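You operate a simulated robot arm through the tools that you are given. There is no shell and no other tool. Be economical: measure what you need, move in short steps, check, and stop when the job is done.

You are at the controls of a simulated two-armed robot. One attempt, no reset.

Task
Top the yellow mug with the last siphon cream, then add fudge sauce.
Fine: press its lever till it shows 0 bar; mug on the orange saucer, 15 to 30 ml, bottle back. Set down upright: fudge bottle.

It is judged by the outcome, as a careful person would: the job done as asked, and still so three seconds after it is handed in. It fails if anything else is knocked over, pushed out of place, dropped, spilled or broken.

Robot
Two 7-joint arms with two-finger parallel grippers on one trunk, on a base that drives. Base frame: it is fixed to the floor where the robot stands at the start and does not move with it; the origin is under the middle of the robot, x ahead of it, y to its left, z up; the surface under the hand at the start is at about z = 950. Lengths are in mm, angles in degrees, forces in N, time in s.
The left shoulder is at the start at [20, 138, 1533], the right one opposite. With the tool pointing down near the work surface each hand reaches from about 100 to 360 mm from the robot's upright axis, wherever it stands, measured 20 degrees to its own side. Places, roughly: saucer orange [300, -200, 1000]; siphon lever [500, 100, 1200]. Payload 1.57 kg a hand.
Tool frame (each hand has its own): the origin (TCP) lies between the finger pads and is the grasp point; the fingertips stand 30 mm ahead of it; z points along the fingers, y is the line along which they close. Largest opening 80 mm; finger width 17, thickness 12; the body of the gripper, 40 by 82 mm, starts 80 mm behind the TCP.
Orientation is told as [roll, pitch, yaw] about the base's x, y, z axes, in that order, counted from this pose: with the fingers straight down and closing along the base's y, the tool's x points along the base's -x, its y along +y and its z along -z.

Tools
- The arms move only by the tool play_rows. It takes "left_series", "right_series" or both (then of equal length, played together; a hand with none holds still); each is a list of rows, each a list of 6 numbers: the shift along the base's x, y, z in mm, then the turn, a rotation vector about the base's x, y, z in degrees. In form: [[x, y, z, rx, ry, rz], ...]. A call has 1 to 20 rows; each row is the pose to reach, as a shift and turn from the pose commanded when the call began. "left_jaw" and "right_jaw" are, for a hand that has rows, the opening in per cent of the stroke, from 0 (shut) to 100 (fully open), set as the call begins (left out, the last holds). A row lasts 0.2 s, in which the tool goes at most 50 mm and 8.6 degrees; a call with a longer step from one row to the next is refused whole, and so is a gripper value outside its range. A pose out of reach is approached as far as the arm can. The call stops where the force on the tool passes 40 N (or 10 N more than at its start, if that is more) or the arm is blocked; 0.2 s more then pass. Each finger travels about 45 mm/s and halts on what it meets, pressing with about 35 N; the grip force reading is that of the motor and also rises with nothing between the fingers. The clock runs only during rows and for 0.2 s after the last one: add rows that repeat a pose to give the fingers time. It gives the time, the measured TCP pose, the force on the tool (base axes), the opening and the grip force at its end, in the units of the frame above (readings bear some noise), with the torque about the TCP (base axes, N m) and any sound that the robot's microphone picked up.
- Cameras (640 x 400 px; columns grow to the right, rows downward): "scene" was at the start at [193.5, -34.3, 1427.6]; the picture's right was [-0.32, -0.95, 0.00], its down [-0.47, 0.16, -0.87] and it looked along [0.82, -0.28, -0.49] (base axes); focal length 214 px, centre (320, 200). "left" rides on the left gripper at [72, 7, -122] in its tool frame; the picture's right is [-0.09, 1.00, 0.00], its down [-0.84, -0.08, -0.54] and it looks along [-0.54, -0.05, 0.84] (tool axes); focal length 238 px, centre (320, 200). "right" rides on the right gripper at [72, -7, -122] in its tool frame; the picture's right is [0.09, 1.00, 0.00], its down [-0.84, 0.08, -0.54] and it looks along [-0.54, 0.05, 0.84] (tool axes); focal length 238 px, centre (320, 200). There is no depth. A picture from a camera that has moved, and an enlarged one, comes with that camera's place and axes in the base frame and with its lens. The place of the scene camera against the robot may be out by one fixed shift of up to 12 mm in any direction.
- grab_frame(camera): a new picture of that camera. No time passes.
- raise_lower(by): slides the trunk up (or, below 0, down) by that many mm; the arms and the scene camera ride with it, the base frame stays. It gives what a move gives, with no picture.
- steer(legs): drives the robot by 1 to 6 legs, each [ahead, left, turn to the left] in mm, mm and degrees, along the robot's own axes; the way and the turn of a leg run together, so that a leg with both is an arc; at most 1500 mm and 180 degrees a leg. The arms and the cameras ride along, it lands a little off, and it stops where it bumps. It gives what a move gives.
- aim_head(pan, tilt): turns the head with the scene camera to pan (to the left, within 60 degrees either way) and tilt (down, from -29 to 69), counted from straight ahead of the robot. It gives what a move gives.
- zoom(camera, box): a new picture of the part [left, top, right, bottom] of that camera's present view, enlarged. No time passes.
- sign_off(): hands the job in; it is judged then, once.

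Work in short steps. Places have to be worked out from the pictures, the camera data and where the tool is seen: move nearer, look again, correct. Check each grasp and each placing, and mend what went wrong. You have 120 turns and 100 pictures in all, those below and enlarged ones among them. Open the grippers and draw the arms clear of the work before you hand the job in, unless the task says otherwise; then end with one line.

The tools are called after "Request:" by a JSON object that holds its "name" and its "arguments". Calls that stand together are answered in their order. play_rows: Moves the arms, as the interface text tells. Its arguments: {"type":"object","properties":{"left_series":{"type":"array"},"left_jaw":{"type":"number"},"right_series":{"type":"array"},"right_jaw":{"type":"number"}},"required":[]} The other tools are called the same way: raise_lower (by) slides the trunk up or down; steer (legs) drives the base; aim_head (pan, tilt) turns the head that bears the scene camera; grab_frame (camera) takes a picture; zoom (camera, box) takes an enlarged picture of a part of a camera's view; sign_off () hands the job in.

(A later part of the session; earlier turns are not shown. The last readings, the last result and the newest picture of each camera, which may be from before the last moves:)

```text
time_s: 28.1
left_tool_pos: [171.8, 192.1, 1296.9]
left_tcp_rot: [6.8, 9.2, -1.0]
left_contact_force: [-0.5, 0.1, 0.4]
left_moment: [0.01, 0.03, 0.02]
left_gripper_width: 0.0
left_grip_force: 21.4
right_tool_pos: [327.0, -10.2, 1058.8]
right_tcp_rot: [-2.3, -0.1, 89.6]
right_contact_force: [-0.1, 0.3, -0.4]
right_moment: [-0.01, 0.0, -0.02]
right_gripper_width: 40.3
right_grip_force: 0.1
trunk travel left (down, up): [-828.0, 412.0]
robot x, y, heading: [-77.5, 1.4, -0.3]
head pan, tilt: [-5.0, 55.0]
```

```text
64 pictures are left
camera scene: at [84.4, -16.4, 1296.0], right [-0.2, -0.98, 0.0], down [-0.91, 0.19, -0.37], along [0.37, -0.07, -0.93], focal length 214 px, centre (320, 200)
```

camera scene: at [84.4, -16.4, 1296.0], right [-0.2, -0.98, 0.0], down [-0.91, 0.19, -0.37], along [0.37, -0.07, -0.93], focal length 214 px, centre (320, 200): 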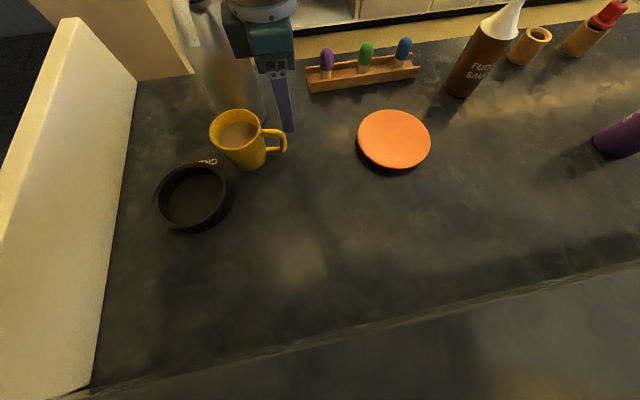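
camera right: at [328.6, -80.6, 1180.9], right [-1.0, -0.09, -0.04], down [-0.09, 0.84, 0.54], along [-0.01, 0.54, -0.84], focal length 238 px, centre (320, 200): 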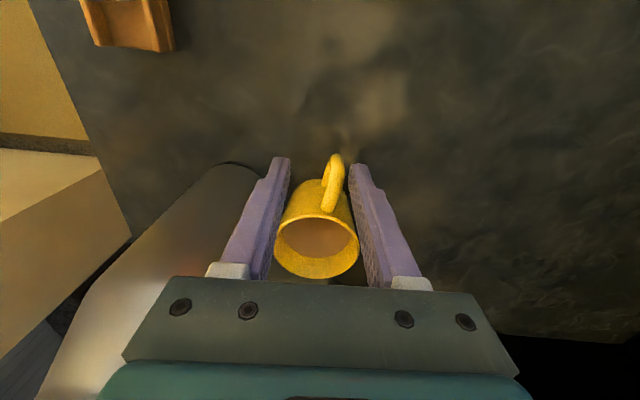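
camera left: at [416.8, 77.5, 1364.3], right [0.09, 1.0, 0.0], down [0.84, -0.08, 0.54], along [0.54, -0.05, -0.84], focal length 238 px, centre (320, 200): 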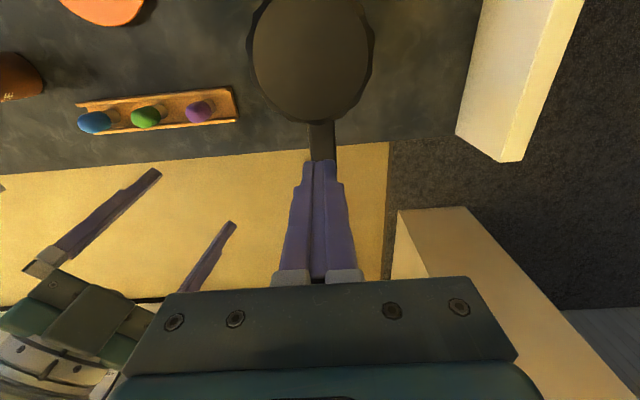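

The hand needs about −8 in x and +12 in y; the base does that best.

Request:
{"name": "steer", "arguments": {"legs": [[-8, 12, 0]]}}

Request:
{"name": "grab_frame", "arguments": {"camera": "right"}}

```text
time_s: 28.8
left_tool_pos: [163.3, 204.3, 1298.2]
left_tcp_rot: [6.8, 9.2, -0.9]
left_contact_force: [-0.3, 0.2, 0.0]
left_moment: [0.02, -0.01, 0.02]
left_gripper_width: 0.0
left_grip_force: 21.3
right_tool_pos: [320.5, 2.3, 1058.9]
right_tcp_rot: [-2.2, 0.0, 89.7]
right_contact_force: [0.1, 0.0, 0.7]
right_moment: [-0.03, -0.02, -0.03]
right_gripper_width: 40.1
right_grip_force: 0.1
trunk travel left (down, up): [-828.0, 412.0]
robot x, y, heading: [-83.4, 11.3, -0.2]
head pan, tilt: [-5.0, 55.0]
```

```text
63 pictures are left
camera right: at [320.7, -68.7, 1180.8], right [-1.0, -0.09, -0.04], down [-0.09, 0.84, 0.54], along [-0.01, 0.54, -0.84], focal length 238 px, centre (320, 200)
```

right: 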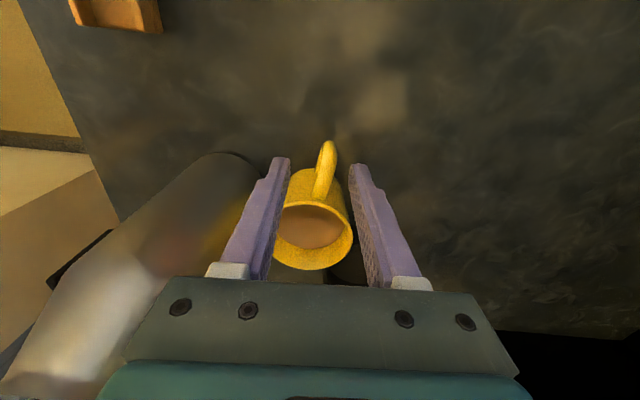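

Aligned. Lower the trunk 64 mm so the fingers straddle the handle.

Request:
{"name": "raise_lower", "arguments": {"by": -64}}

Request:
{"name": "grab_frame", "arguments": {"camera": "right"}}

Request:
{"name": "grab_frame", "arguments": {"camera": "scene"}}

```text
time_s: 30.1
left_tool_pos: [164.3, 209.1, 1280.7]
left_tcp_rot: [7.1, 9.1, -0.9]
left_contact_force: [0.0, -1.0, 0.9]
left_moment: [-0.04, -0.01, 0.01]
left_gripper_width: 0.0
left_grip_force: 21.7
right_tool_pos: [329.0, 6.4, 1047.8]
right_tcp_rot: [-3.3, -0.3, 89.3]
right_contact_force: [0.2, -0.3, 0.4]
right_moment: [0.03, -0.01, -0.01]
right_gripper_width: 40.2
right_grip_force: 0.1
trunk travel left (down, up): [-807.0, 433.0]
robot x, y, heading: [-85.4, 14.8, -0.2]
head pan, tilt: [-5.0, 55.0]
stopped: the arm was blocked; the commanded pose is now the measured one
```

```text
62 pictures are left
camera right: at [327.4, -64.9, 1169.8], right [-1.0, -0.08, -0.06], down [-0.1, 0.84, 0.54], along [0.01, 0.54, -0.84], focal length 238 px, centre (320, 200)
```

right: 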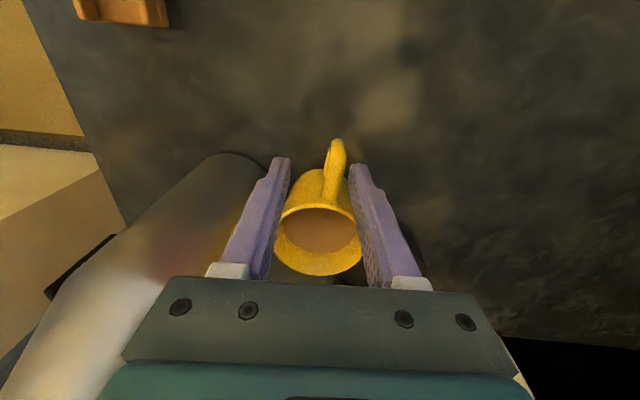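

```text
61 pictures are left
camera scene: at [82.2, 0.4, 1281.7], right [-0.19, -0.98, 0.0], down [-0.89, 0.17, -0.43], along [0.42, -0.08, -0.9], focal length 214 px, centre (320, 200)
```

scene: 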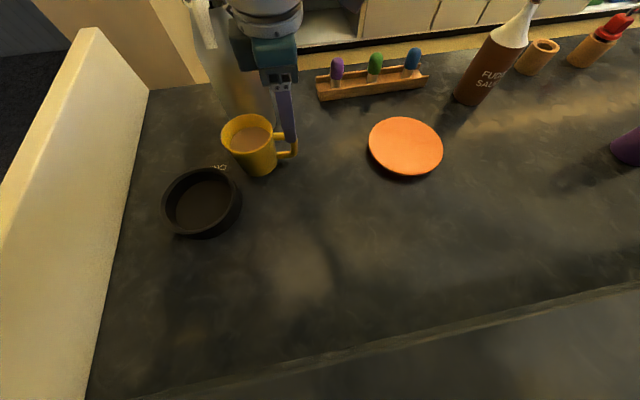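

Blocked after 20 mm, something touches; I look at the siphon/wrist area first.

Request:
{"name": "aim_head", "arguments": {"pan": -5, "tilt": 25}}

Request:
{"name": "grab_frame", "arguments": {"camera": "scene"}}

Request:
{"name": "grab_frame", "arguments": {"camera": "left"}}

```text
time_s: 31.0
left_tool_pos: [164.5, 209.8, 1279.9]
left_tcp_rot: [7.3, 9.2, -1.0]
left_contact_force: [0.1, -0.2, 0.3]
left_moment: [0.02, 0.01, -0.02]
left_gripper_width: 0.2
left_grip_force: 21.5
right_tool_pos: [331.0, 6.9, 1049.0]
right_tcp_rot: [-3.5, -0.3, 89.4]
right_contact_force: [-0.1, -0.1, -0.1]
right_moment: [0.0, -0.03, 0.01]
right_gripper_width: 40.0
right_grip_force: 0.1
trunk travel left (down, up): [-807.0, 433.0]
robot x, y, heading: [-87.0, 16.5, 0.1]
head pan, tilt: [-5.0, 25.0]
```

```text
60 pictures are left
camera scene: at [82.5, 0.9, 1281.3], right [-0.19, -0.98, -0.01], down [-0.89, 0.18, -0.43], along [0.42, -0.08, -0.9], focal length 214 px, centre (320, 200)
```

scene: 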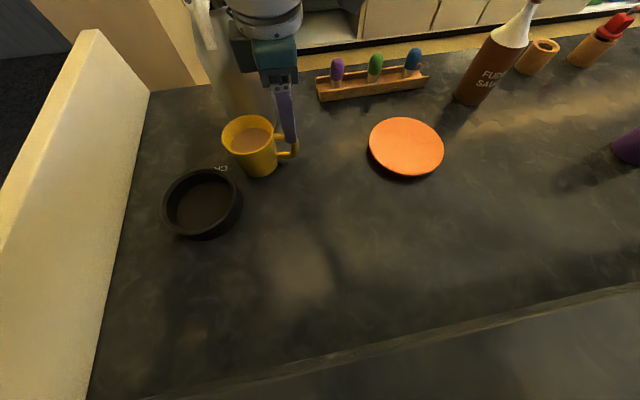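

```text
59 pictures are left
camera left: at [113.1, 202.1, 1412.5], right [0.13, 0.99, 0.11], down [0.91, -0.16, 0.39], along [0.4, 0.05, -0.92], focal length 238 px, centre (320, 200)
```

left: 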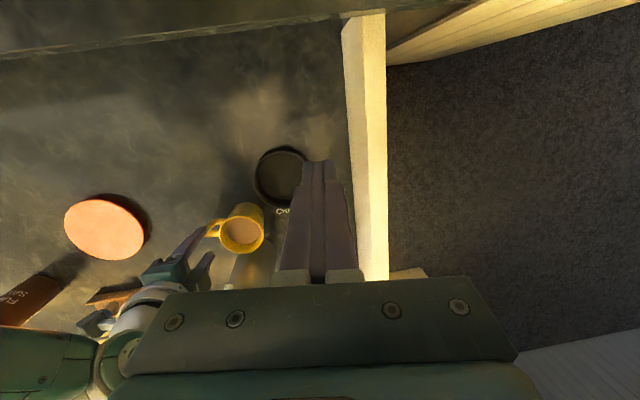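

The head is being pushed (its axes don't follow), so the right arm reaching across jams against the head. I raise the trunk and move the right hand back to its own side.

Request:
{"name": "raise_lower", "arguments": {"by": 101}}

Request:
{"name": "play_rows", "arguments": {"right_series": [[10, -20, 0, 0, 0, 0], [25, -50, 0, 0, 0, 0], [40, -80, 0, 0, 0, 0], [50, -110, 10, 0, 0, 0], [60, -140, 20, 0, 0, 0], [60, -170, 20, 0, 0, 0], [60, -200, 20, 0, 0, 0]]}}

Request:
{"name": "aim_head", "arguments": {"pan": 0, "tilt": 45}}

Request:
{"name": "grab_frame", "arguments": {"camera": "scene"}}

```text
time_s: 32.3
left_tool_pos: [162.6, 204.7, 1377.3]
left_tcp_rot: [6.7, 9.2, -1.0]
left_contact_force: [0.6, -0.4, -0.8]
left_moment: [0.02, 0.0, 0.0]
left_gripper_width: 0.0
left_grip_force: 21.4
right_tool_pos: [328.4, 1.1, 1145.4]
right_tcp_rot: [-3.4, 0.1, 89.3]
right_contact_force: [0.1, -0.2, 0.3]
right_moment: [-0.03, 0.01, -0.01]
right_gripper_width: 40.1
right_grip_force: 0.1
trunk travel left (down, up): [-908.0, 332.0]
robot x, y, heading: [-83.3, 14.0, 0.1]
head pan, tilt: [-5.0, 25.0]
```

```text
time_s: 33.9
left_tool_pos: [163.4, 205.4, 1376.9]
left_tcp_rot: [6.9, 9.1, -0.9]
left_contact_force: [0.1, -0.1, -0.2]
left_moment: [0.02, -0.03, -0.01]
left_gripper_width: 0.0
left_grip_force: 21.0
right_tool_pos: [377.0, -203.0, 1165.1]
right_tcp_rot: [-2.8, 0.1, 89.6]
right_contact_force: [-0.1, 0.2, 0.0]
right_moment: [0.0, -0.01, 0.01]
right_gripper_width: 39.9
right_grip_force: 0.1
right hand out of reach, approached as far as the arm can: row 2, 3, 4, 5, 6, 7
trunk travel left (down, up): [-908.0, 332.0]
robot x, y, heading: [-86.0, 15.1, -0.1]
head pan, tilt: [-5.0, 25.0]
```

```text
time_s: 34.8
left_tool_pos: [163.2, 206.3, 1377.2]
left_tcp_rot: [6.7, 9.1, -1.0]
left_contact_force: [0.5, -1.0, -0.1]
left_moment: [-0.01, -0.02, 0.01]
left_gripper_width: 0.2
left_grip_force: 21.6
right_tool_pos: [377.0, -202.4, 1165.6]
right_tcp_rot: [-2.8, 0.1, 89.5]
right_contact_force: [0.6, -0.5, 1.0]
right_moment: [0.0, -0.02, -0.01]
right_gripper_width: 40.0
right_grip_force: 0.0
trunk travel left (down, up): [-908.0, 332.0]
robot x, y, heading: [-86.9, 14.5, 0.1]
head pan, tilt: [0.0, 45.0]
```

```text
58 pictures are left
camera scene: at [102.6, 7.8, 1403.8], right [0.0, -1.0, 0.0], down [-0.71, 0.0, -0.71], along [0.71, 0.0, -0.71], focal length 214 px, centre (320, 200)
```

scene: 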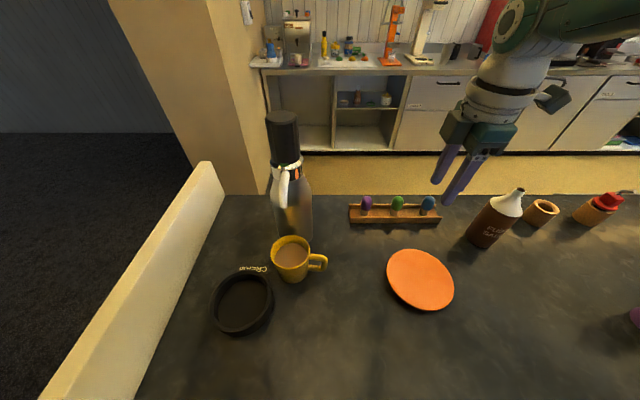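

Everything is intact. I'll instead turn the robot left ~50° so the hand's yaw is natural. First bring the right hand to robot-relative [310,−113] with yaw 40.

Request:
{"name": "play_rows", "arguments": {"right_series": [[-20, 5, 20, 0, 0, -7], [-40, 15, 40, 0, 0, -14], [-60, 30, 60, 0, 0, -21], [-80, 45, 60, 0, 0, -28], [-100, 60, 60, 0, 0, -35], [-120, 75, 60, 0, 0, -42], [-140, 90, 60, 0, 0, -50], [-154, 102, 60, 0, 0, -50], [-154, 102, 60, 0, 0, -50]]}}

```text
time_s: 36.8
left_tool_pos: [162.7, 204.7, 1376.7]
left_tcp_rot: [6.7, 9.3, -0.9]
left_contact_force: [-0.2, -0.6, -0.1]
left_moment: [0.0, 0.0, 0.04]
left_gripper_width: 0.0
left_grip_force: 20.8
right_tool_pos: [355.1, -58.6, 1176.7]
right_tcp_rot: [-2.8, 0.0, 39.4]
right_contact_force: [0.0, -0.4, 0.7]
right_moment: [0.04, -0.02, 0.02]
right_gripper_width: 40.1
right_grip_force: 0.0
right hand out of reach, approached as far as the arm can: row 1, 2, 3, 4, 5, 6, 7, 8, 9
trunk travel left (down, up): [-908.0, 332.0]
robot x, y, heading: [-89.6, 12.6, 0.0]
head pan, tilt: [0.0, 45.0]
```

The arm is caught in an awkward configuration; I go back toward its starting posture (right side, higher, yaw 0) to unwind.

Request:
{"name": "play_rows", "arguments": {"right_series": [[0, -25, 15, 0, 0, -5], [0, -50, 30, 0, 0, -10], [0, -75, 45, 0, 0, -15], [0, -100, 60, 0, 0, -20], [0, -125, 75, 0, 0, -25], [0, -150, 95, 0, 0, -30], [0, -175, 110, 0, 0, -35], [0, -190, 125, 0, 0, -40], [0, -190, 125, 0, 0, -40], [0, -190, 125, 0, 0, -40]]}}

Request:
{"name": "grab_frame", "arguments": {"camera": "scene"}}

```text
time_s: 39.0
left_tool_pos: [163.0, 204.1, 1377.5]
left_tcp_rot: [6.8, 9.2, -0.9]
left_contact_force: [0.5, 0.2, 0.0]
left_moment: [-0.01, -0.03, -0.03]
left_gripper_width: 0.1
left_grip_force: 21.9
right_tool_pos: [390.6, -257.1, 1307.0]
right_tcp_rot: [-2.8, 0.2, -0.5]
right_contact_force: [0.0, 0.1, 0.6]
right_moment: [0.01, 0.0, 0.01]
right_gripper_width: 40.0
right_grip_force: 0.1
right hand out of reach, approached as far as the arm can: row 1, 2, 3, 4, 5, 6, 7, 8, 9, 10
trunk travel left (down, up): [-908.0, 332.0]
robot x, y, heading: [-86.5, 13.3, -0.1]
head pan, tilt: [0.0, 45.0]
```

```text
57 pictures are left
camera scene: at [102.6, 7.9, 1403.7], right [0.0, -1.0, 0.0], down [-0.71, 0.0, -0.71], along [0.71, 0.0, -0.71], focal length 214 px, centre (320, 200)
```

scene: 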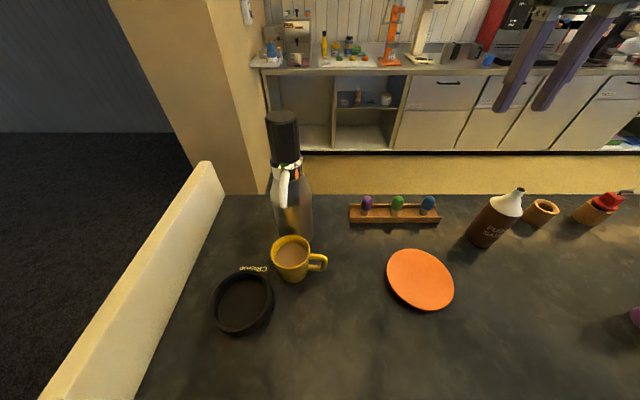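

The arm seems stuck in a stretched singular posture. I jog it up and outward, then inward, to bend the elbow.

Request:
{"name": "play_rows", "arguments": {"right_series": [[0, -30, 35, 0, 6, 0], [0, -60, 70, 0, 12, 0], [0, -90, 105, 0, 18, 0], [0, -120, 140, 0, 24, 0], [0, -150, 175, 0, 30, 0], [0, -150, 200, 0, 30, 0], [0, -150, 200, 0, 30, 0], [0, -150, 200, 0, 30, 0]]}}

```text
time_s: 41.0
left_tool_pos: [162.5, 204.9, 1377.3]
left_tcp_rot: [7.0, 9.3, -1.0]
left_contact_force: [-0.5, -0.6, 0.1]
left_moment: [-0.01, -0.01, 0.0]
left_gripper_width: 0.1
left_grip_force: 21.0
right_tool_pos: [274.8, -355.7, 1348.6]
right_tcp_rot: [-3.4, 26.2, -0.1]
right_contact_force: [-0.5, 0.3, -0.1]
right_moment: [-0.03, 0.01, -0.02]
right_gripper_width: 40.0
right_grip_force: 0.0
right hand out of reach, approached as far as the arm can: row 1, 2, 3, 4, 5, 6, 7, 8
trunk travel left (down, up): [-908.0, 332.0]
robot x, y, heading: [-88.1, 11.8, 0.0]
head pan, tilt: [0.0, 45.0]
stopped in row 8 (right hand): the arm was blocked; the commanded pose is now the measured one
```

It moved and resynced. Now go toward the initial posture [195,−300,1380].

Request:
{"name": "play_rows", "arguments": {"right_series": [[-15, 10, 5, 0, -4, 0], [-30, 20, 10, 0, -8, 0], [-45, 30, 15, 0, -12, 0], [-60, 40, 20, 0, -16, 0], [-75, 50, 25, 0, -20, 0], [-80, 56, 30, 0, -20, 0]]}}

```text
time_s: 42.2
left_tool_pos: [163.2, 204.3, 1376.8]
left_tcp_rot: [6.9, 9.3, -1.0]
left_contact_force: [-0.1, 0.6, 1.1]
left_moment: [0.0, 0.02, 0.03]
left_gripper_width: 0.3
left_grip_force: 21.0
right_tool_pos: [312.3, -351.0, 1333.3]
right_tcp_rot: [-3.5, 15.8, -0.2]
right_contact_force: [0.8, 0.8, -0.2]
right_moment: [0.03, 0.02, 0.02]
right_gripper_width: 39.9
right_grip_force: 0.1
right hand out of reach, approached as far as the arm can: row 1, 2, 3, 4, 5, 6
trunk travel left (down, up): [-908.0, 332.0]
robot x, y, heading: [-86.1, 12.3, -0.0]
head pan, tilt: [0.0, 45.0]
stopped in row 6 (right hand): the arm was blocked; the commanded pose is now the measured one
```

I look at the right arm to see what holds it.

Request:
{"name": "aim_head", "arguments": {"pan": -60, "tilt": 20}}

Request:
{"name": "grab_frame", "arguments": {"camera": "scene"}}

Request:
{"name": "grab_frame", "arguments": {"camera": "left"}}

```text
time_s: 43.5
left_tool_pos: [162.9, 204.8, 1377.3]
left_tcp_rot: [6.8, 9.2, -1.0]
left_contact_force: [0.0, 0.7, -0.6]
left_moment: [0.02, -0.01, -0.02]
left_gripper_width: 0.0
left_grip_force: 20.8
right_tool_pos: [312.3, -350.1, 1334.3]
right_tcp_rot: [-3.4, 15.7, -0.1]
right_contact_force: [0.3, -0.7, -0.4]
right_moment: [0.0, -0.04, -0.01]
right_gripper_width: 39.8
right_grip_force: 0.0
trunk travel left (down, up): [-908.0, 332.0]
robot x, y, heading: [-85.1, 11.3, -0.1]
head pan, tilt: [-60.0, 20.0]
```

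```text
56 pictures are left
camera scene: at [67.9, -72.7, 1442.4], right [-0.87, -0.5, 0.0], down [-0.17, 0.3, -0.94], along [0.47, -0.81, -0.34], focal length 214 px, centre (320, 200)
```

scene: 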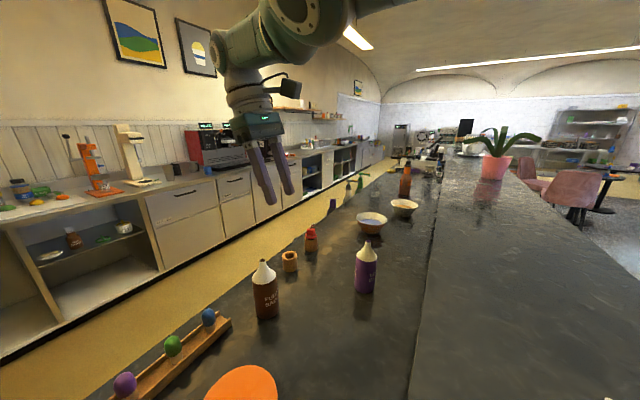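

```text
55 pictures are left
camera left: at [112.2, 198.2, 1508.9], right [0.13, 0.99, 0.1], down [0.91, -0.16, 0.39], along [0.4, 0.04, -0.92], focal length 238 px, centre (320, 200)
```

left: 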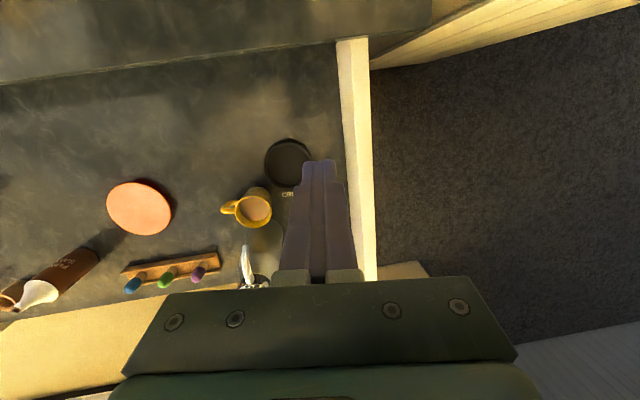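

Arms are fine in themselves. The left hand worked well at robot-relative [325,75]; I bring it back there and test yawing it toward +90.

Request:
{"name": "play_rows", "arguments": {"left_series": [[15, -24, 0, -2, -2, 0], [30, -48, 0, -4, -4, 0], [45, -72, 0, -6, -6, 0], [60, -96, 0, -7, -9, 0], [75, -118, 0, -7, -9, 0], [75, -118, 0, -7, -9, 0]]}}

Request:
{"name": "play_rows", "arguments": {"left_series": [[0, 0, 0, 0, 0, 8], [0, 0, 0, 0, 0, 16], [0, 0, 0, 0, 0, 24], [0, 0, 0, 0, 0, 32], [0, 0, 0, 0, 0, 40], [0, 0, 0, 0, 0, 48], [0, 0, 0, 0, 0, 56], [0, 0, 0, 0, 0, 64]], "left_jaw": 50}}

```text
time_s: 44.9
left_tool_pos: [238.8, 87.1, 1380.7]
left_tcp_rot: [0.0, 0.1, -1.4]
left_contact_force: [0.2, 0.4, 0.9]
left_moment: [0.02, -0.02, -0.01]
left_gripper_width: 0.0
left_grip_force: 21.2
right_tool_pos: [311.8, -351.3, 1334.7]
right_tcp_rot: [-3.5, 15.7, -0.1]
right_contact_force: [0.0, -0.7, -0.9]
right_moment: [0.0, -0.05, 0.0]
right_gripper_width: 40.0
right_grip_force: 0.0
trunk travel left (down, up): [-908.0, 332.0]
robot x, y, heading: [-84.4, 15.3, -0.0]
head pan, tilt: [-60.0, 20.0]
```

```text
time_s: 46.7
left_tool_pos: [238.1, 87.2, 1378.4]
left_tcp_rot: [0.1, 0.0, 62.6]
left_contact_force: [-0.3, 0.8, 0.6]
left_moment: [0.0, 0.01, -0.02]
left_gripper_width: 40.0
left_grip_force: 0.1
right_tool_pos: [312.3, -350.1, 1334.3]
right_tcp_rot: [-3.5, 15.7, -0.1]
right_contact_force: [0.3, 1.1, -0.2]
right_moment: [0.01, 0.03, 0.01]
right_gripper_width: 40.1
right_grip_force: 0.0
trunk travel left (down, up): [-908.0, 332.0]
robot x, y, heading: [-87.2, 11.9, 0.0]
head pan, tilt: [-60.0, 20.0]
```

Yaw works with the left arm. I complete the yaw to 90, and drive so that the hand is above the handle.

Request:
{"name": "play_rows", "arguments": {"left_series": [[0, 0, 0, 0, 0, 8], [0, 0, 0, 0, 0, 16], [0, 0, 0, 0, 0, 24], [0, 0, 0, 0, 0, 27.4]]}}

Request:
{"name": "steer", "arguments": {"legs": [[80, -85, 0]]}}

Request:
{"name": "play_rows", "arguments": {"left_series": [[0, 0, -45, 0, 0, 0], [0, 0, -90, 0, 0, 0], [0, 0, -135, 0, 0, 0], [0, 0, -180, 0, 0, 0], [0, 0, -225, 0, 0, 0], [0, 0, -265, 0, 0, 0]]}}

Request:
{"name": "grab_frame", "arguments": {"camera": "left"}}

```text
time_s: 47.7
left_tool_pos: [239.4, 86.8, 1378.0]
left_tcp_rot: [0.0, 0.1, 89.9]
left_contact_force: [-0.5, 0.4, -0.9]
left_moment: [0.01, 0.0, -0.01]
left_gripper_width: 40.0
left_grip_force: 0.0
right_tool_pos: [311.6, -349.4, 1334.5]
right_tcp_rot: [-3.5, 15.6, -0.2]
right_contact_force: [-0.6, -0.5, 0.0]
right_moment: [-0.03, 0.02, 0.01]
right_gripper_width: 39.9
right_grip_force: 0.0
trunk travel left (down, up): [-908.0, 332.0]
robot x, y, heading: [-86.4, 14.1, 0.0]
head pan, tilt: [-60.0, 20.0]
```

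```text
time_s: 48.9
left_tool_pos: [318.1, 2.5, 1375.7]
left_tcp_rot: [0.0, 0.0, 89.6]
left_contact_force: [-0.5, 0.6, 0.4]
left_moment: [0.02, -0.02, -0.04]
left_gripper_width: 40.1
left_grip_force: 0.1
right_tool_pos: [388.5, -435.7, 1334.3]
right_tcp_rot: [-3.6, 15.7, -0.5]
right_contact_force: [0.2, -0.3, -0.9]
right_moment: [0.0, 0.01, 0.0]
right_gripper_width: 40.0
right_grip_force: 0.0
trunk travel left (down, up): [-908.0, 332.0]
robot x, y, heading: [-2.6, -70.6, -0.1]
head pan, tilt: [-60.0, 20.0]
```

```text
time_s: 50.3
left_tool_pos: [320.2, 3.4, 1110.5]
left_tcp_rot: [0.0, 0.0, 89.6]
left_contact_force: [0.5, 0.8, 0.1]
left_moment: [0.01, -0.01, -0.01]
left_gripper_width: 39.9
left_grip_force: 0.1
right_tool_pos: [389.1, -435.8, 1334.8]
right_tcp_rot: [-3.4, 15.7, -0.4]
right_contact_force: [0.6, 0.3, -0.4]
right_moment: [0.01, -0.01, -0.01]
right_gripper_width: 40.1
right_grip_force: 0.1
trunk travel left (down, up): [-908.0, 332.0]
robot x, y, heading: [-6.0, -69.7, -0.1]
head pan, tilt: [-60.0, 20.0]
```

```text
54 pictures are left
camera left: at [313.3, -68.5, 1232.9], right [-1.0, 0.1, 0.0], down [0.08, 0.84, 0.54], along [0.05, 0.54, -0.84], focal length 238 px, centre (320, 200)
```

left: 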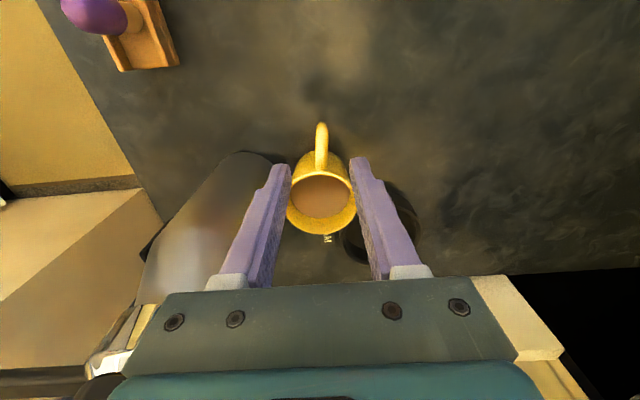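

Well aligned. Descend to z≈996 around the handle.

Request:
{"name": "play_rows", "arguments": {"left_series": [[0, -1, -30, 0, 0, 0], [-1, -1, -60, 0, 0, 0], [-1, -1, -85, 0, 0, 0], [-1, -1, -105, 0, 0, 0], [-1, -1, -114, 0, 0, 0]]}}

Request:
{"name": "grab_frame", "arguments": {"camera": "left"}}

Request:
{"name": "aim_head", "arguments": {"pan": 15, "tilt": 50}}

Request:
{"name": "grab_frame", "arguments": {"camera": "scene"}}

```text
time_s: 51.5
left_tool_pos: [317.9, 4.4, 997.9]
left_tcp_rot: [0.0, 0.3, 89.7]
left_contact_force: [-0.5, -0.3, -0.1]
left_moment: [0.0, 0.01, 0.01]
left_gripper_width: 39.9
left_grip_force: 0.0
right_tool_pos: [388.7, -435.3, 1333.7]
right_tcp_rot: [-3.5, 15.7, -0.4]
right_contact_force: [-0.3, -0.2, -0.4]
right_moment: [0.02, -0.02, -0.01]
right_gripper_width: 39.8
right_grip_force: 0.1
trunk travel left (down, up): [-908.0, 332.0]
robot x, y, heading: [-6.7, -71.0, -0.3]
head pan, tilt: [-60.0, 20.0]
```

```text
53 pictures are left
camera left: at [310.9, -66.9, 1120.3], right [-1.0, 0.1, 0.0], down [0.08, 0.84, 0.54], along [0.05, 0.54, -0.84], focal length 238 px, centre (320, 200)
```

left: 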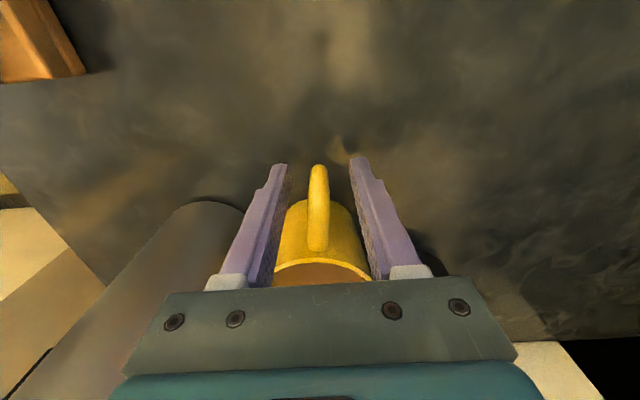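

```text
time_s: 53.0
left_tool_pos: [317.4, 4.4, 997.8]
left_tcp_rot: [0.0, 0.1, 89.6]
left_contact_force: [0.2, -0.5, 1.0]
left_moment: [0.02, -0.05, -0.01]
left_gripper_width: 39.9
left_grip_force: 0.1
right_tool_pos: [388.9, -436.0, 1333.6]
right_tcp_rot: [-3.5, 15.8, -0.4]
right_contact_force: [-0.6, -0.1, -1.0]
right_moment: [0.0, 0.01, 0.02]
right_gripper_width: 39.9
right_grip_force: 0.0
trunk travel left (down, up): [-908.0, 332.0]
robot x, y, heading: [-5.9, -71.8, -0.1]
head pan, tilt: [15.0, 50.0]
```

```text
52 pictures are left
camera scene: at [174.6, -56.8, 1396.9], right [0.25, -0.97, 0.0], down [-0.74, -0.19, -0.64], along [0.62, 0.16, -0.77], focal length 214 px, centre (320, 200)
```

scene: 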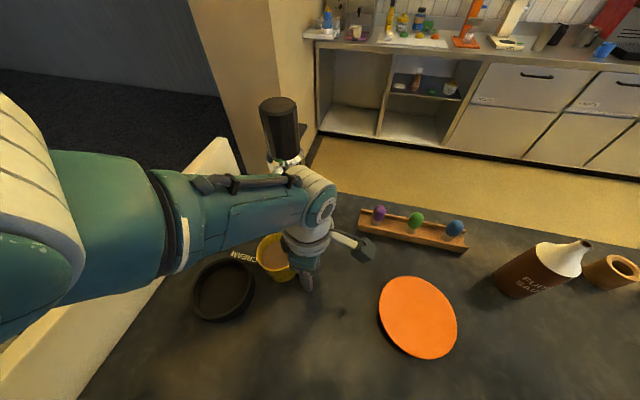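

The handle is centred between the fingers. Close the grip.

Request:
{"name": "play_rows", "arguments": {"left_series": [[0, 0, 0, 0, 0, 0], [0, 0, 0, 0, 0, 0], [0, 0, 0, 0, 0, 0], [0, 0, 0, 0, 0, 0]], "left_jaw": 0}}

Request:
{"name": "play_rows", "arguments": {"left_series": [[0, 0, 4, 0, 0, 0], [0, 0, 10, 0, 0, 0]]}}

Request:
{"name": "grab_frame", "arguments": {"camera": "left"}}

```text
time_s: 54.0
left_tool_pos: [317.8, 4.0, 999.6]
left_tcp_rot: [-0.1, 0.0, 89.5]
left_contact_force: [0.0, 0.8, -0.1]
left_moment: [0.12, -0.09, -0.04]
left_gripper_width: 12.6
left_grip_force: 29.7
right_tool_pos: [389.6, -436.5, 1334.4]
right_tcp_rot: [-3.4, 15.8, -0.4]
right_contact_force: [0.6, -0.8, 0.5]
right_moment: [-0.01, 0.04, 0.0]
right_gripper_width: 39.9
right_grip_force: 0.1
trunk travel left (down, up): [-908.0, 332.0]
robot x, y, heading: [-5.8, -70.4, -0.2]
head pan, tilt: [15.0, 50.0]
```

```text
time_s: 54.6
left_tool_pos: [316.5, 1.6, 1009.9]
left_tcp_rot: [0.1, 0.0, 89.7]
left_contact_force: [-0.9, 1.1, -2.5]
left_moment: [-0.14, -0.01, 0.02]
left_gripper_width: 12.8
left_grip_force: 29.4
right_tool_pos: [389.1, -435.4, 1334.6]
right_tcp_rot: [-3.5, 15.9, -0.4]
right_contact_force: [0.1, -0.1, -0.3]
right_moment: [0.0, 0.0, 0.0]
right_gripper_width: 39.9
right_grip_force: 0.0
trunk travel left (down, up): [-908.0, 332.0]
robot x, y, heading: [-6.7, -72.5, -0.1]
head pan, tilt: [15.0, 50.0]
```

```text
51 pictures are left
camera left: at [310.1, -69.4, 1130.4], right [-1.0, 0.1, 0.0], down [0.08, 0.84, 0.54], along [0.05, 0.54, -0.84], focal length 238 px, centre (320, 200)
```

left: 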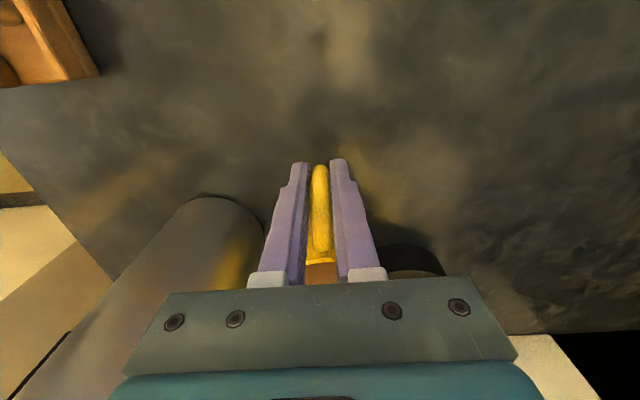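

Mug is held (2.5 N). I lift 25 mm more and check in the scene view that it is level.

Request:
{"name": "play_rows", "arguments": {"left_series": [[0, 0, 10, 0, 0, 0], [0, 0, 20, 0, 0, 0], [0, 0, 28, 0, 0, 0]]}}

Request:
{"name": "steer", "arguments": {"legs": [[-10, -90, 0], [-5, -90, 0], [-5, -70, 0]]}}

Request:
{"name": "grab_frame", "arguments": {"camera": "scene"}}

Request:
{"name": "grab_frame", "arguments": {"camera": "left"}}

```text
time_s: 55.4
left_tool_pos: [315.7, 3.0, 1036.5]
left_tcp_rot: [-0.1, 0.1, 89.5]
left_contact_force: [0.4, 0.4, -2.1]
left_moment: [-0.17, 0.0, 0.03]
left_gripper_width: 12.5
left_grip_force: 29.6
right_tool_pos: [388.5, -436.1, 1335.8]
right_tcp_rot: [-3.6, 15.8, -0.4]
right_contact_force: [0.6, 0.2, -0.5]
right_moment: [0.0, -0.02, 0.01]
right_gripper_width: 40.0
right_grip_force: 0.1
trunk travel left (down, up): [-908.0, 332.0]
robot x, y, heading: [-7.6, -74.1, -0.1]
head pan, tilt: [15.0, 50.0]
```

```text
time_s: 57.8
left_tool_pos: [294.7, -245.9, 1037.3]
left_tcp_rot: [0.1, 0.1, 89.8]
left_contact_force: [0.6, -1.3, -1.6]
left_moment: [-0.16, -0.02, 0.01]
left_gripper_width: 12.6
left_grip_force: 29.6
right_tool_pos: [369.9, -684.2, 1334.1]
right_tcp_rot: [-3.5, 15.8, -0.2]
right_contact_force: [-0.7, 0.5, -0.4]
right_moment: [0.03, -0.02, -0.02]
right_gripper_width: 40.1
right_grip_force: 0.1
trunk travel left (down, up): [-908.0, 332.0]
robot x, y, heading: [-23.3, -318.8, -0.2]
head pan, tilt: [15.0, 50.0]
```

```text
50 pictures are left
camera scene: at [154.1, -305.1, 1396.8], right [0.26, -0.97, 0.0], down [-0.74, -0.2, -0.64], along [0.62, 0.16, -0.77], focal length 214 px, centre (320, 200)
```

scene: 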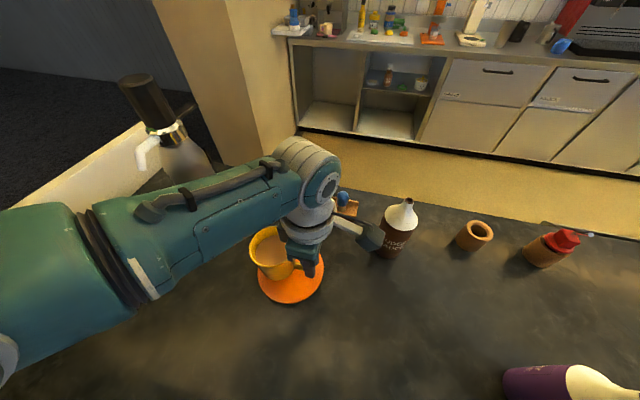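

```text
49 pictures are left
camera left: at [288.6, -316.7, 1158.8], right [-1.0, 0.1, 0.0], down [0.08, 0.84, 0.54], along [0.05, 0.54, -0.84], focal length 238 px, centre (320, 200)
```

left: 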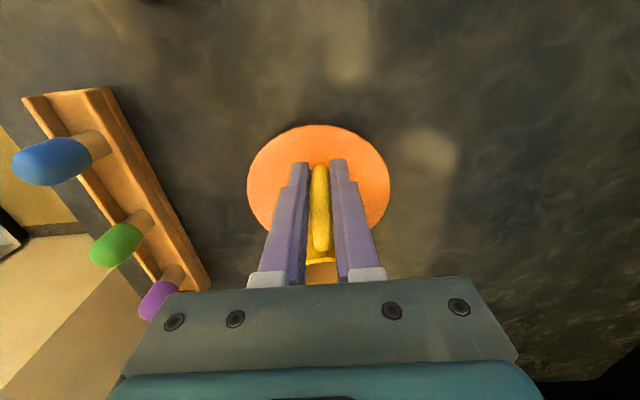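

Saucer centre is ≈[299,−196]; mug centre is ≈[300,−182]. I shift −14 in y and lower in small steps toward contact.

Request:
{"name": "play_rows", "arguments": {"left_series": [[0, -7, 0, 0, 0, 0], [1, -14, 0, 0, 0, 0], [1, -14, -10, 0, 0, 0], [1, -14, -18, 0, 0, 0], [1, -14, -21, 0, 0, 0], [1, -14, -24, 0, 0, 0]]}}

Request:
{"name": "zoom", "arguments": {"camera": "scene", "box": [220, 200, 360, 320]}}

```text
time_s: 59.2
left_tool_pos: [298.5, -258.5, 1014.7]
left_tcp_rot: [-0.1, 0.0, 89.7]
left_contact_force: [-5.1, -1.8, 19.7]
left_moment: [0.6, 0.21, 0.09]
left_gripper_width: 12.9
left_grip_force: 30.0
right_tool_pos: [369.6, -683.5, 1334.6]
right_tcp_rot: [-3.5, 15.8, -0.2]
right_contact_force: [-0.4, 0.2, -0.4]
right_moment: [0.01, 0.0, 0.01]
right_gripper_width: 39.8
right_grip_force: 0.1
trunk travel left (down, up): [-908.0, 332.0]
robot x, y, heading: [-29.3, -319.2, -0.1]
head pan, tilt: [15.0, 50.0]
```

```text
3.33 times, centred on (290, 260) of scene
camera zoom: at [154.2, -305.1, 1397.3], right [0.26, -0.97, 0.0], down [-0.74, -0.2, -0.64], along [0.62, 0.16, -0.77], focal length 715 px, centre (420, 0)
```

zoom: 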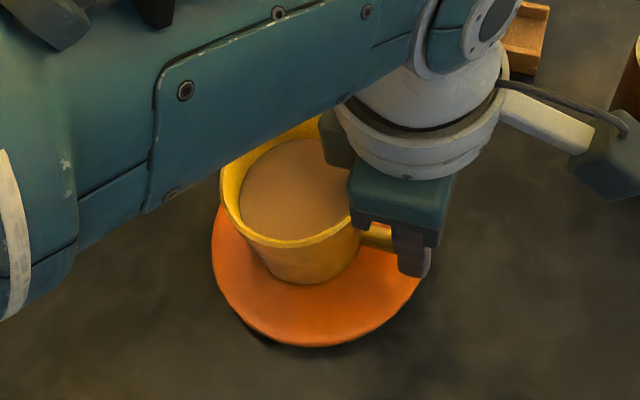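

Contact at ~20 N, mug sitting on the saucer. I ease up 2 mm, then open.

Request:
{"name": "play_rows", "arguments": {"left_series": [[0, 0, 2, 0, 0, 0], [0, 0, 3, 0, 0, 0]]}}

Request:
{"name": "play_rows", "arguments": {"left_series": [[0, 0, 0, 0, 0, 0], [0, 0, 0, 0, 0, 0], [0, 0, 0, 0, 0, 0]], "left_jaw": 45}}

Request:
{"name": "grab_frame", "arguments": {"camera": "left"}}

```text
time_s: 59.8
left_tool_pos: [296.5, -256.8, 1015.6]
left_tcp_rot: [0.2, -0.1, 89.9]
left_contact_force: [-0.6, -0.1, -2.5]
left_moment: [-0.14, -0.02, -0.02]
left_gripper_width: 12.9
left_grip_force: 29.6
right_tool_pos: [368.7, -683.5, 1334.2]
right_tcp_rot: [-3.4, 15.8, -0.2]
right_contact_force: [-0.7, -0.2, -0.3]
right_moment: [0.03, 0.02, 0.02]
right_gripper_width: 40.1
right_grip_force: 0.2
trunk travel left (down, up): [-908.0, 332.0]
robot x, y, heading: [-29.3, -316.3, -0.1]
head pan, tilt: [15.0, 50.0]
```

```text
time_s: 60.6
left_tool_pos: [296.6, -258.5, 1016.4]
left_tcp_rot: [0.0, 0.1, 89.9]
left_contact_force: [0.1, 0.4, -0.9]
left_moment: [0.0, 0.0, -0.04]
left_gripper_width: 36.1
left_grip_force: 0.1
right_tool_pos: [369.5, -685.0, 1334.7]
right_tcp_rot: [-3.5, 15.8, -0.2]
right_contact_force: [0.1, 0.4, -0.5]
right_moment: [-0.02, -0.01, -0.02]
right_gripper_width: 40.0
right_grip_force: 0.0
trunk travel left (down, up): [-908.0, 332.0]
robot x, y, heading: [-30.2, -318.4, -0.0]
head pan, tilt: [15.0, 50.0]
```

```text
47 pictures are left
camera left: at [290.0, -330.3, 1138.4], right [-1.0, 0.1, 0.0], down [0.08, 0.84, 0.54], along [0.05, 0.54, -0.84], focal length 238 px, centre (320, 200)
```

left: 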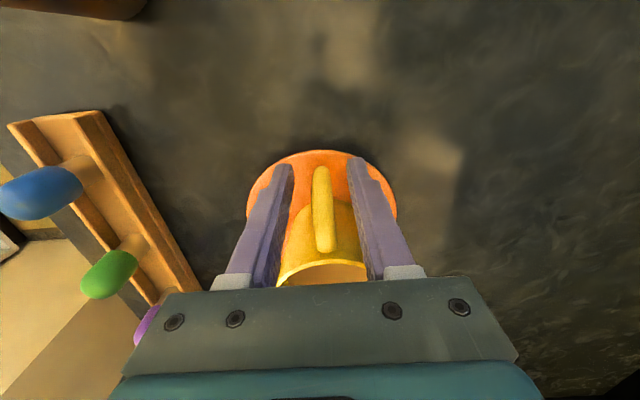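

Released. I raise the left hand straight up and check the mug from above.

Request:
{"name": "play_rows", "arguments": {"left_series": [[0, 0, 20, 0, 0, 0], [0, 0, 60, 0, 0, 0], [0, 0, 105, 0, 0, 0], [0, 0, 150, 0, 0, 0], [0, 0, 195, 0, 0, 0], [0, 0, 240, 0, 0, 0]]}}

Request:
{"name": "grab_frame", "arguments": {"camera": "left"}}

Request:
{"name": "grab_frame", "arguments": {"camera": "scene"}}

```text
time_s: 62.2
left_tool_pos: [323.5, -233.2, 1204.8]
left_tcp_rot: [0.2, -3.6, 91.6]
left_contact_force: [0.4, -0.2, -0.3]
left_moment: [0.0, -0.04, 0.0]
left_gripper_width: 35.8
left_grip_force: 0.0
left hand out of reach, approached as far as the arm can: row 5, 6
right_tool_pos: [368.8, -684.0, 1333.7]
right_tcp_rot: [-3.5, 15.8, -0.2]
right_contact_force: [0.6, 0.6, -0.3]
right_moment: [0.0, -0.01, 0.0]
right_gripper_width: 40.2
right_grip_force: 0.1
trunk travel left (down, up): [-908.0, 332.0]
robot x, y, heading: [-25.3, -321.3, -0.3]
head pan, tilt: [15.0, 50.0]
stopped in row 6 (left hand): the arm was blocked; the commanded pose is now the measured one
```

```text
46 pictures are left
camera left: at [321.3, -312.7, 1320.8], right [-1.0, 0.06, 0.01], down [0.06, 0.8, 0.6], along [0.03, 0.59, -0.8], focal length 238 px, centre (320, 200)
```

left: 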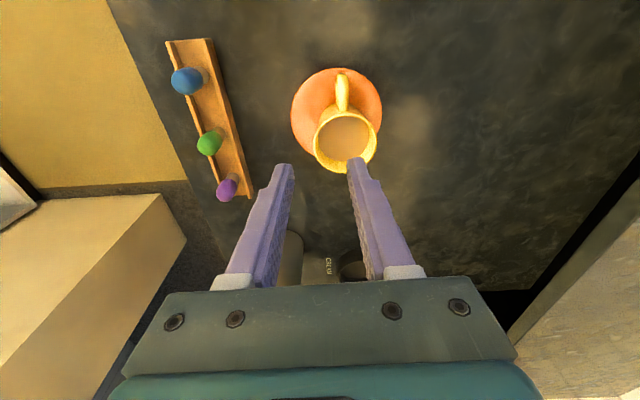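

```text
45 pictures are left
camera scene: at [154.3, -305.2, 1397.0], right [0.26, -0.97, 0.0], down [-0.74, -0.2, -0.64], along [0.62, 0.16, -0.76], focal length 214 px, centre (320, 200)
```

scene: 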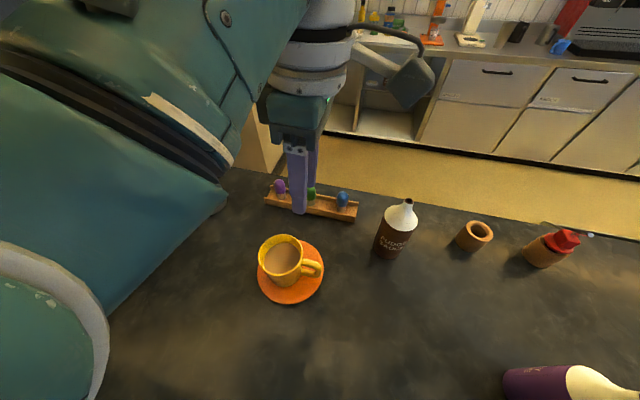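

Mug is on the saucer, well centred (within ~12 mm). Now I study the fudge bottle up close.

Request:
{"name": "zoom", "arguments": {"camera": "scene", "box": [350, 180, 450, 280]}}

Request:
{"name": "grab_frame", "arguments": {"camera": "right"}}

```text
4.00 times, centred on (400, 230) of scene
camera zoom: at [154.3, -305.2, 1397.0], right [0.26, -0.97, 0.0], down [-0.74, -0.2, -0.64], along [0.62, 0.16, -0.76], focal length 858 px, centre (0, 80)
```

zoom: 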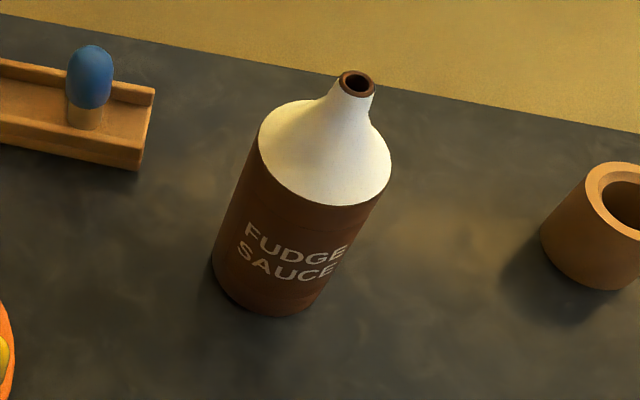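

```text
43 pictures are left
camera right: at [333.4, -682.0, 1470.4], right [-0.1, 0.99, -0.03], down [0.95, 0.11, 0.29], along [0.29, 0.0, -0.96], focal length 238 px, centre (320, 200)
```

right: 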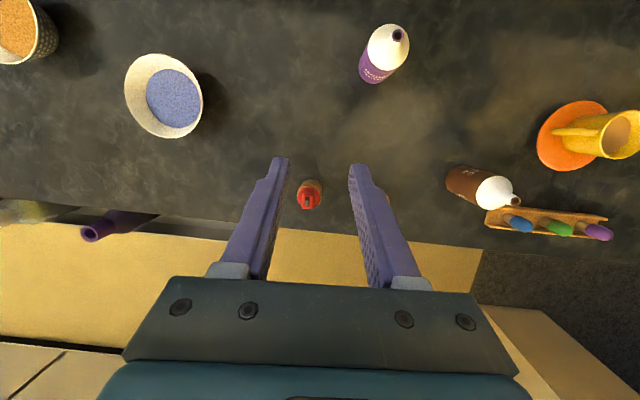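

The bottle stands at about [405,−400], Ø≈60, body z 950–1080, open nozzle at 1132. First I free the left arm: rise and unyaw it.

Request:
{"name": "play_rows", "arguments": {"left_series": [[0, 0, 0, 0, 0, -8], [0, 0, 0, 0, 0, -16], [0, 0, 0, 0, 0, -24], [0, 0, 10, 0, 0, -32], [0, 0, 30, 0, 0, -40], [0, 0, 50, 0, 0, -48], [0, 0, 70, 0, 0, -56], [0, 0, 90, 0, 0, -64], [0, 0, 110, 0, 0, -72], [0, 0, 130, 0, 0, -80], [0, 0, 150, 0, 0, -88], [0, 0, 170, 0, 0, -90]]}}

```text
time_s: 64.8
left_tool_pos: [421.9, -258.0, 1355.0]
left_tcp_rot: [0.0, -3.3, 1.5]
left_contact_force: [-0.8, 0.0, 0.0]
left_moment: [0.0, -0.01, 0.02]
left_gripper_width: 36.3
left_grip_force: 0.1
left hand out of reach, approached as far as the arm can: row 5, 6, 7, 8, 9, 10, 11, 12
right_tool_pos: [369.0, -683.1, 1333.9]
right_tcp_rot: [-3.5, 15.9, -0.2]
right_contact_force: [0.5, 0.3, 0.7]
right_moment: [-0.02, -0.02, -0.02]
right_gripper_width: 40.3
right_grip_force: 0.1
trunk travel left (down, up): [-908.0, 332.0]
robot x, y, heading: [-27.9, -321.1, 0.3]
head pan, tilt: [15.0, 50.0]
```

The behaviour fits a shell-shaped workspace (wrist must not be too near the shoulder). I pitch the right hand to fingers 30° below horizontal at a high, free place.

Request:
{"name": "play_rows", "arguments": {"right_series": [[10, 8, -7, 0, -7.6, 0], [20, 16, -14, 0, -15.2, 0], [30, 25, -22, 0, -22.8, 0], [40, 33, -30, 0, -30.4, 0], [50, 41, -37, 0, -38, 0], [60, 50, -44, 0, -45.6, 0], [70, 58, -52, 0, -53.2, 0], [80, 66, -60, 0, -60.8, 0], [90, 75, -67, 0, -68.4, 0], [101, 83, -74, 0, -76, 0], [101, 83, -74, 0, -76, 0]], "right_jaw": 100}}

Request:
{"name": "grab_frame", "arguments": {"camera": "right"}}

```text
time_s: 67.2
left_tool_pos: [421.8, -254.3, 1353.8]
left_tcp_rot: [0.3, -3.4, 1.7]
left_contact_force: [0.6, -0.2, 1.0]
left_moment: [0.03, 0.02, 0.0]
left_gripper_width: 36.3
left_grip_force: 0.1
right_tool_pos: [570.1, -603.9, 1203.8]
right_tcp_rot: [-2.9, -60.2, -0.6]
right_contact_force: [0.0, 0.5, 0.5]
right_moment: [-0.03, 0.01, 0.02]
right_gripper_width: 80.1
right_grip_force: 0.0
right hand out of reach, approached as far as the arm can: row 1, 2, 3, 4, 5, 6, 7, 8, 9, 10, 11
trunk travel left (down, up): [-908.0, 332.0]
robot x, y, heading: [-27.3, -319.5, -0.1]
head pan, tilt: [15.0, 50.0]
```

```text
42 pictures are left
camera right: at [428.0, -602.7, 1202.3], right [0.01, 0.99, -0.11], down [-0.05, 0.11, 0.99], along [1.0, 0.0, 0.05], focal length 238 px, centre (320, 200)
```

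right: 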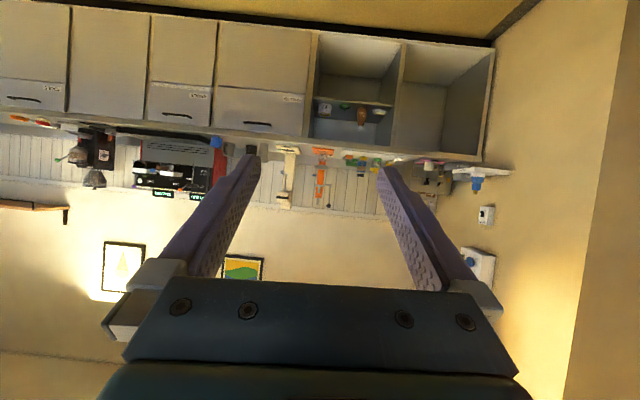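

The right arm is stretched straight (always ~485 mm). I'll use the healthy left arm for the bottle: raise the right hand out of the way and pitch the left hand to fingers 30° below horizontal.

Request:
{"name": "play_rows", "arguments": {"left_series": [[16, 1, -20, 0, -6, 0], [32, 2, -40, 0, -12, 0], [48, 3, -60, 0, -18, 0], [64, 4, -80, 0, -24, 0], [80, 6, -100, 0, -30, 0], [96, 8, -120, 0, -36, 0], [112, 9, -140, 0, -42, 0], [128, 10, -165, 0, -48, 0], [144, 12, -190, 0, -54, 0], [159, 13, -216, 0, -60, 0], [159, 13, -216, 0, -60, 0]], "right_series": [[10, 0, 15, 0, 0, 0], [20, 0, 30, 0, 0, 0], [30, -5, 45, 0, 0, 0], [30, -10, 60, 0, 0, 0], [30, -15, 80, 0, 0, 0], [30, -20, 100, 0, 0, 0], [30, -25, 120, 0, 0, 0], [30, -30, 140, 0, 0, 0], [30, -35, 160, 0, 0, 0], [30, -40, 180, 0, 0, 0], [30, -40, 200, 0, 0, 0]], "left_jaw": 100}}

Request:
{"name": "grab_frame", "arguments": {"camera": "left"}}

```text
time_s: 69.6
left_tool_pos: [538.2, -237.1, 1172.8]
left_tcp_rot: [-2.4, -63.4, 3.1]
left_contact_force: [0.0, 0.6, -0.5]
left_moment: [0.0, 0.01, -0.02]
left_gripper_width: 79.8
left_grip_force: 0.1
left hand out of reach, approached as far as the arm can: row 9, 10, 11
right_tool_pos: [595.6, -649.9, 1403.3]
right_tcp_rot: [-3.0, -60.3, -0.5]
right_contact_force: [-0.1, 0.4, 0.0]
right_moment: [0.01, -0.02, 0.03]
right_gripper_width: 80.1
right_grip_force: 0.2
trunk travel left (down, up): [-908.0, 332.0]
robot x, y, heading: [-26.4, -321.7, -0.2]
head pan, tilt: [15.0, 50.0]
```

```text
41 pictures are left
camera left: at [398.7, -233.2, 1163.1], right [0.03, 1.0, 0.06], down [-0.11, -0.06, 0.99], along [0.99, -0.03, 0.11], focal length 238 px, centre (320, 200)
```

left: 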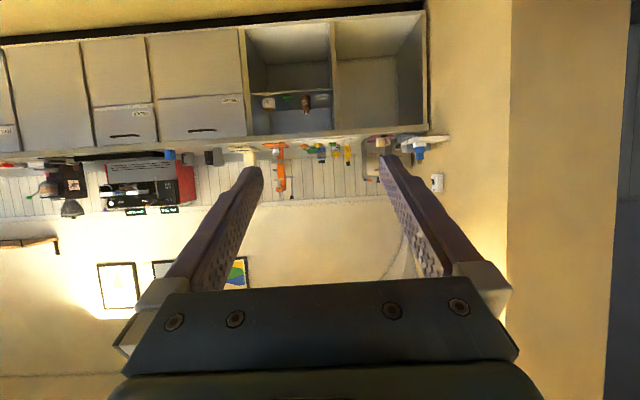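

Left hand is at [538,−237,1173], pitch −63. I drive back 250, then right 163, so the hand is behind the bottle, keeping height for now.

Request:
{"name": "steer", "arguments": {"legs": [[-250, 0, 0], [0, -163, 0]]}}

Request:
{"name": "aim_head", "arguments": {"pan": 10, "tilt": 30}}

Request:
{"name": "grab_frame", "arguments": {"camera": "scene"}}

```text
time_s: 71.4
left_tool_pos: [303.5, -238.1, 1173.4]
left_tcp_rot: [-2.6, -63.5, 3.2]
left_contact_force: [0.4, -0.7, -0.6]
left_moment: [0.0, 0.0, 0.02]
left_gripper_width: 79.9
left_grip_force: 0.1
right_tool_pos: [355.3, -650.7, 1402.9]
right_tcp_rot: [-3.0, -60.2, -0.7]
right_contact_force: [0.0, 0.5, 0.7]
right_moment: [0.02, -0.01, -0.02]
right_gripper_width: 79.9
right_grip_force: 0.1
trunk travel left (down, up): [-908.0, 332.0]
robot x, y, heading: [-265.4, -313.6, -0.2]
head pan, tilt: [15.0, 50.0]
stopped in leg 1: the robot was blocked; the commanded pose is now the measured one
```

```text
time_s: 72.2
left_tool_pos: [302.4, -237.6, 1174.8]
left_tcp_rot: [-2.6, -63.5, 3.2]
left_contact_force: [0.0, -1.2, -0.5]
left_moment: [-0.02, -0.01, 0.0]
left_gripper_width: 79.9
left_grip_force: 0.0
right_tool_pos: [356.7, -649.9, 1403.5]
right_tcp_rot: [-3.1, -60.2, -0.6]
right_contact_force: [-0.3, -0.3, 0.5]
right_moment: [0.04, 0.02, 0.0]
right_gripper_width: 79.9
right_grip_force: 0.0
trunk travel left (down, up): [-908.0, 332.0]
robot x, y, heading: [-266.9, -318.2, -0.3]
head pan, tilt: [10.0, 30.0]
```

```text
40 pictures are left
camera scene: at [-69.6, -309.0, 1426.3], right [0.17, -0.99, 0.0], down [-0.49, -0.08, -0.87], along [0.85, 0.15, -0.5], focal length 214 px, centre (320, 200)
```

scene: 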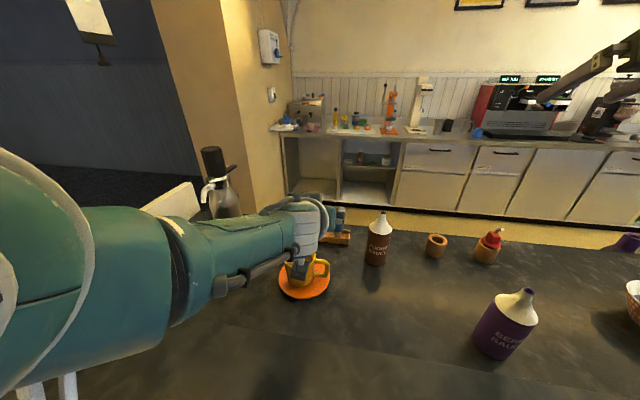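

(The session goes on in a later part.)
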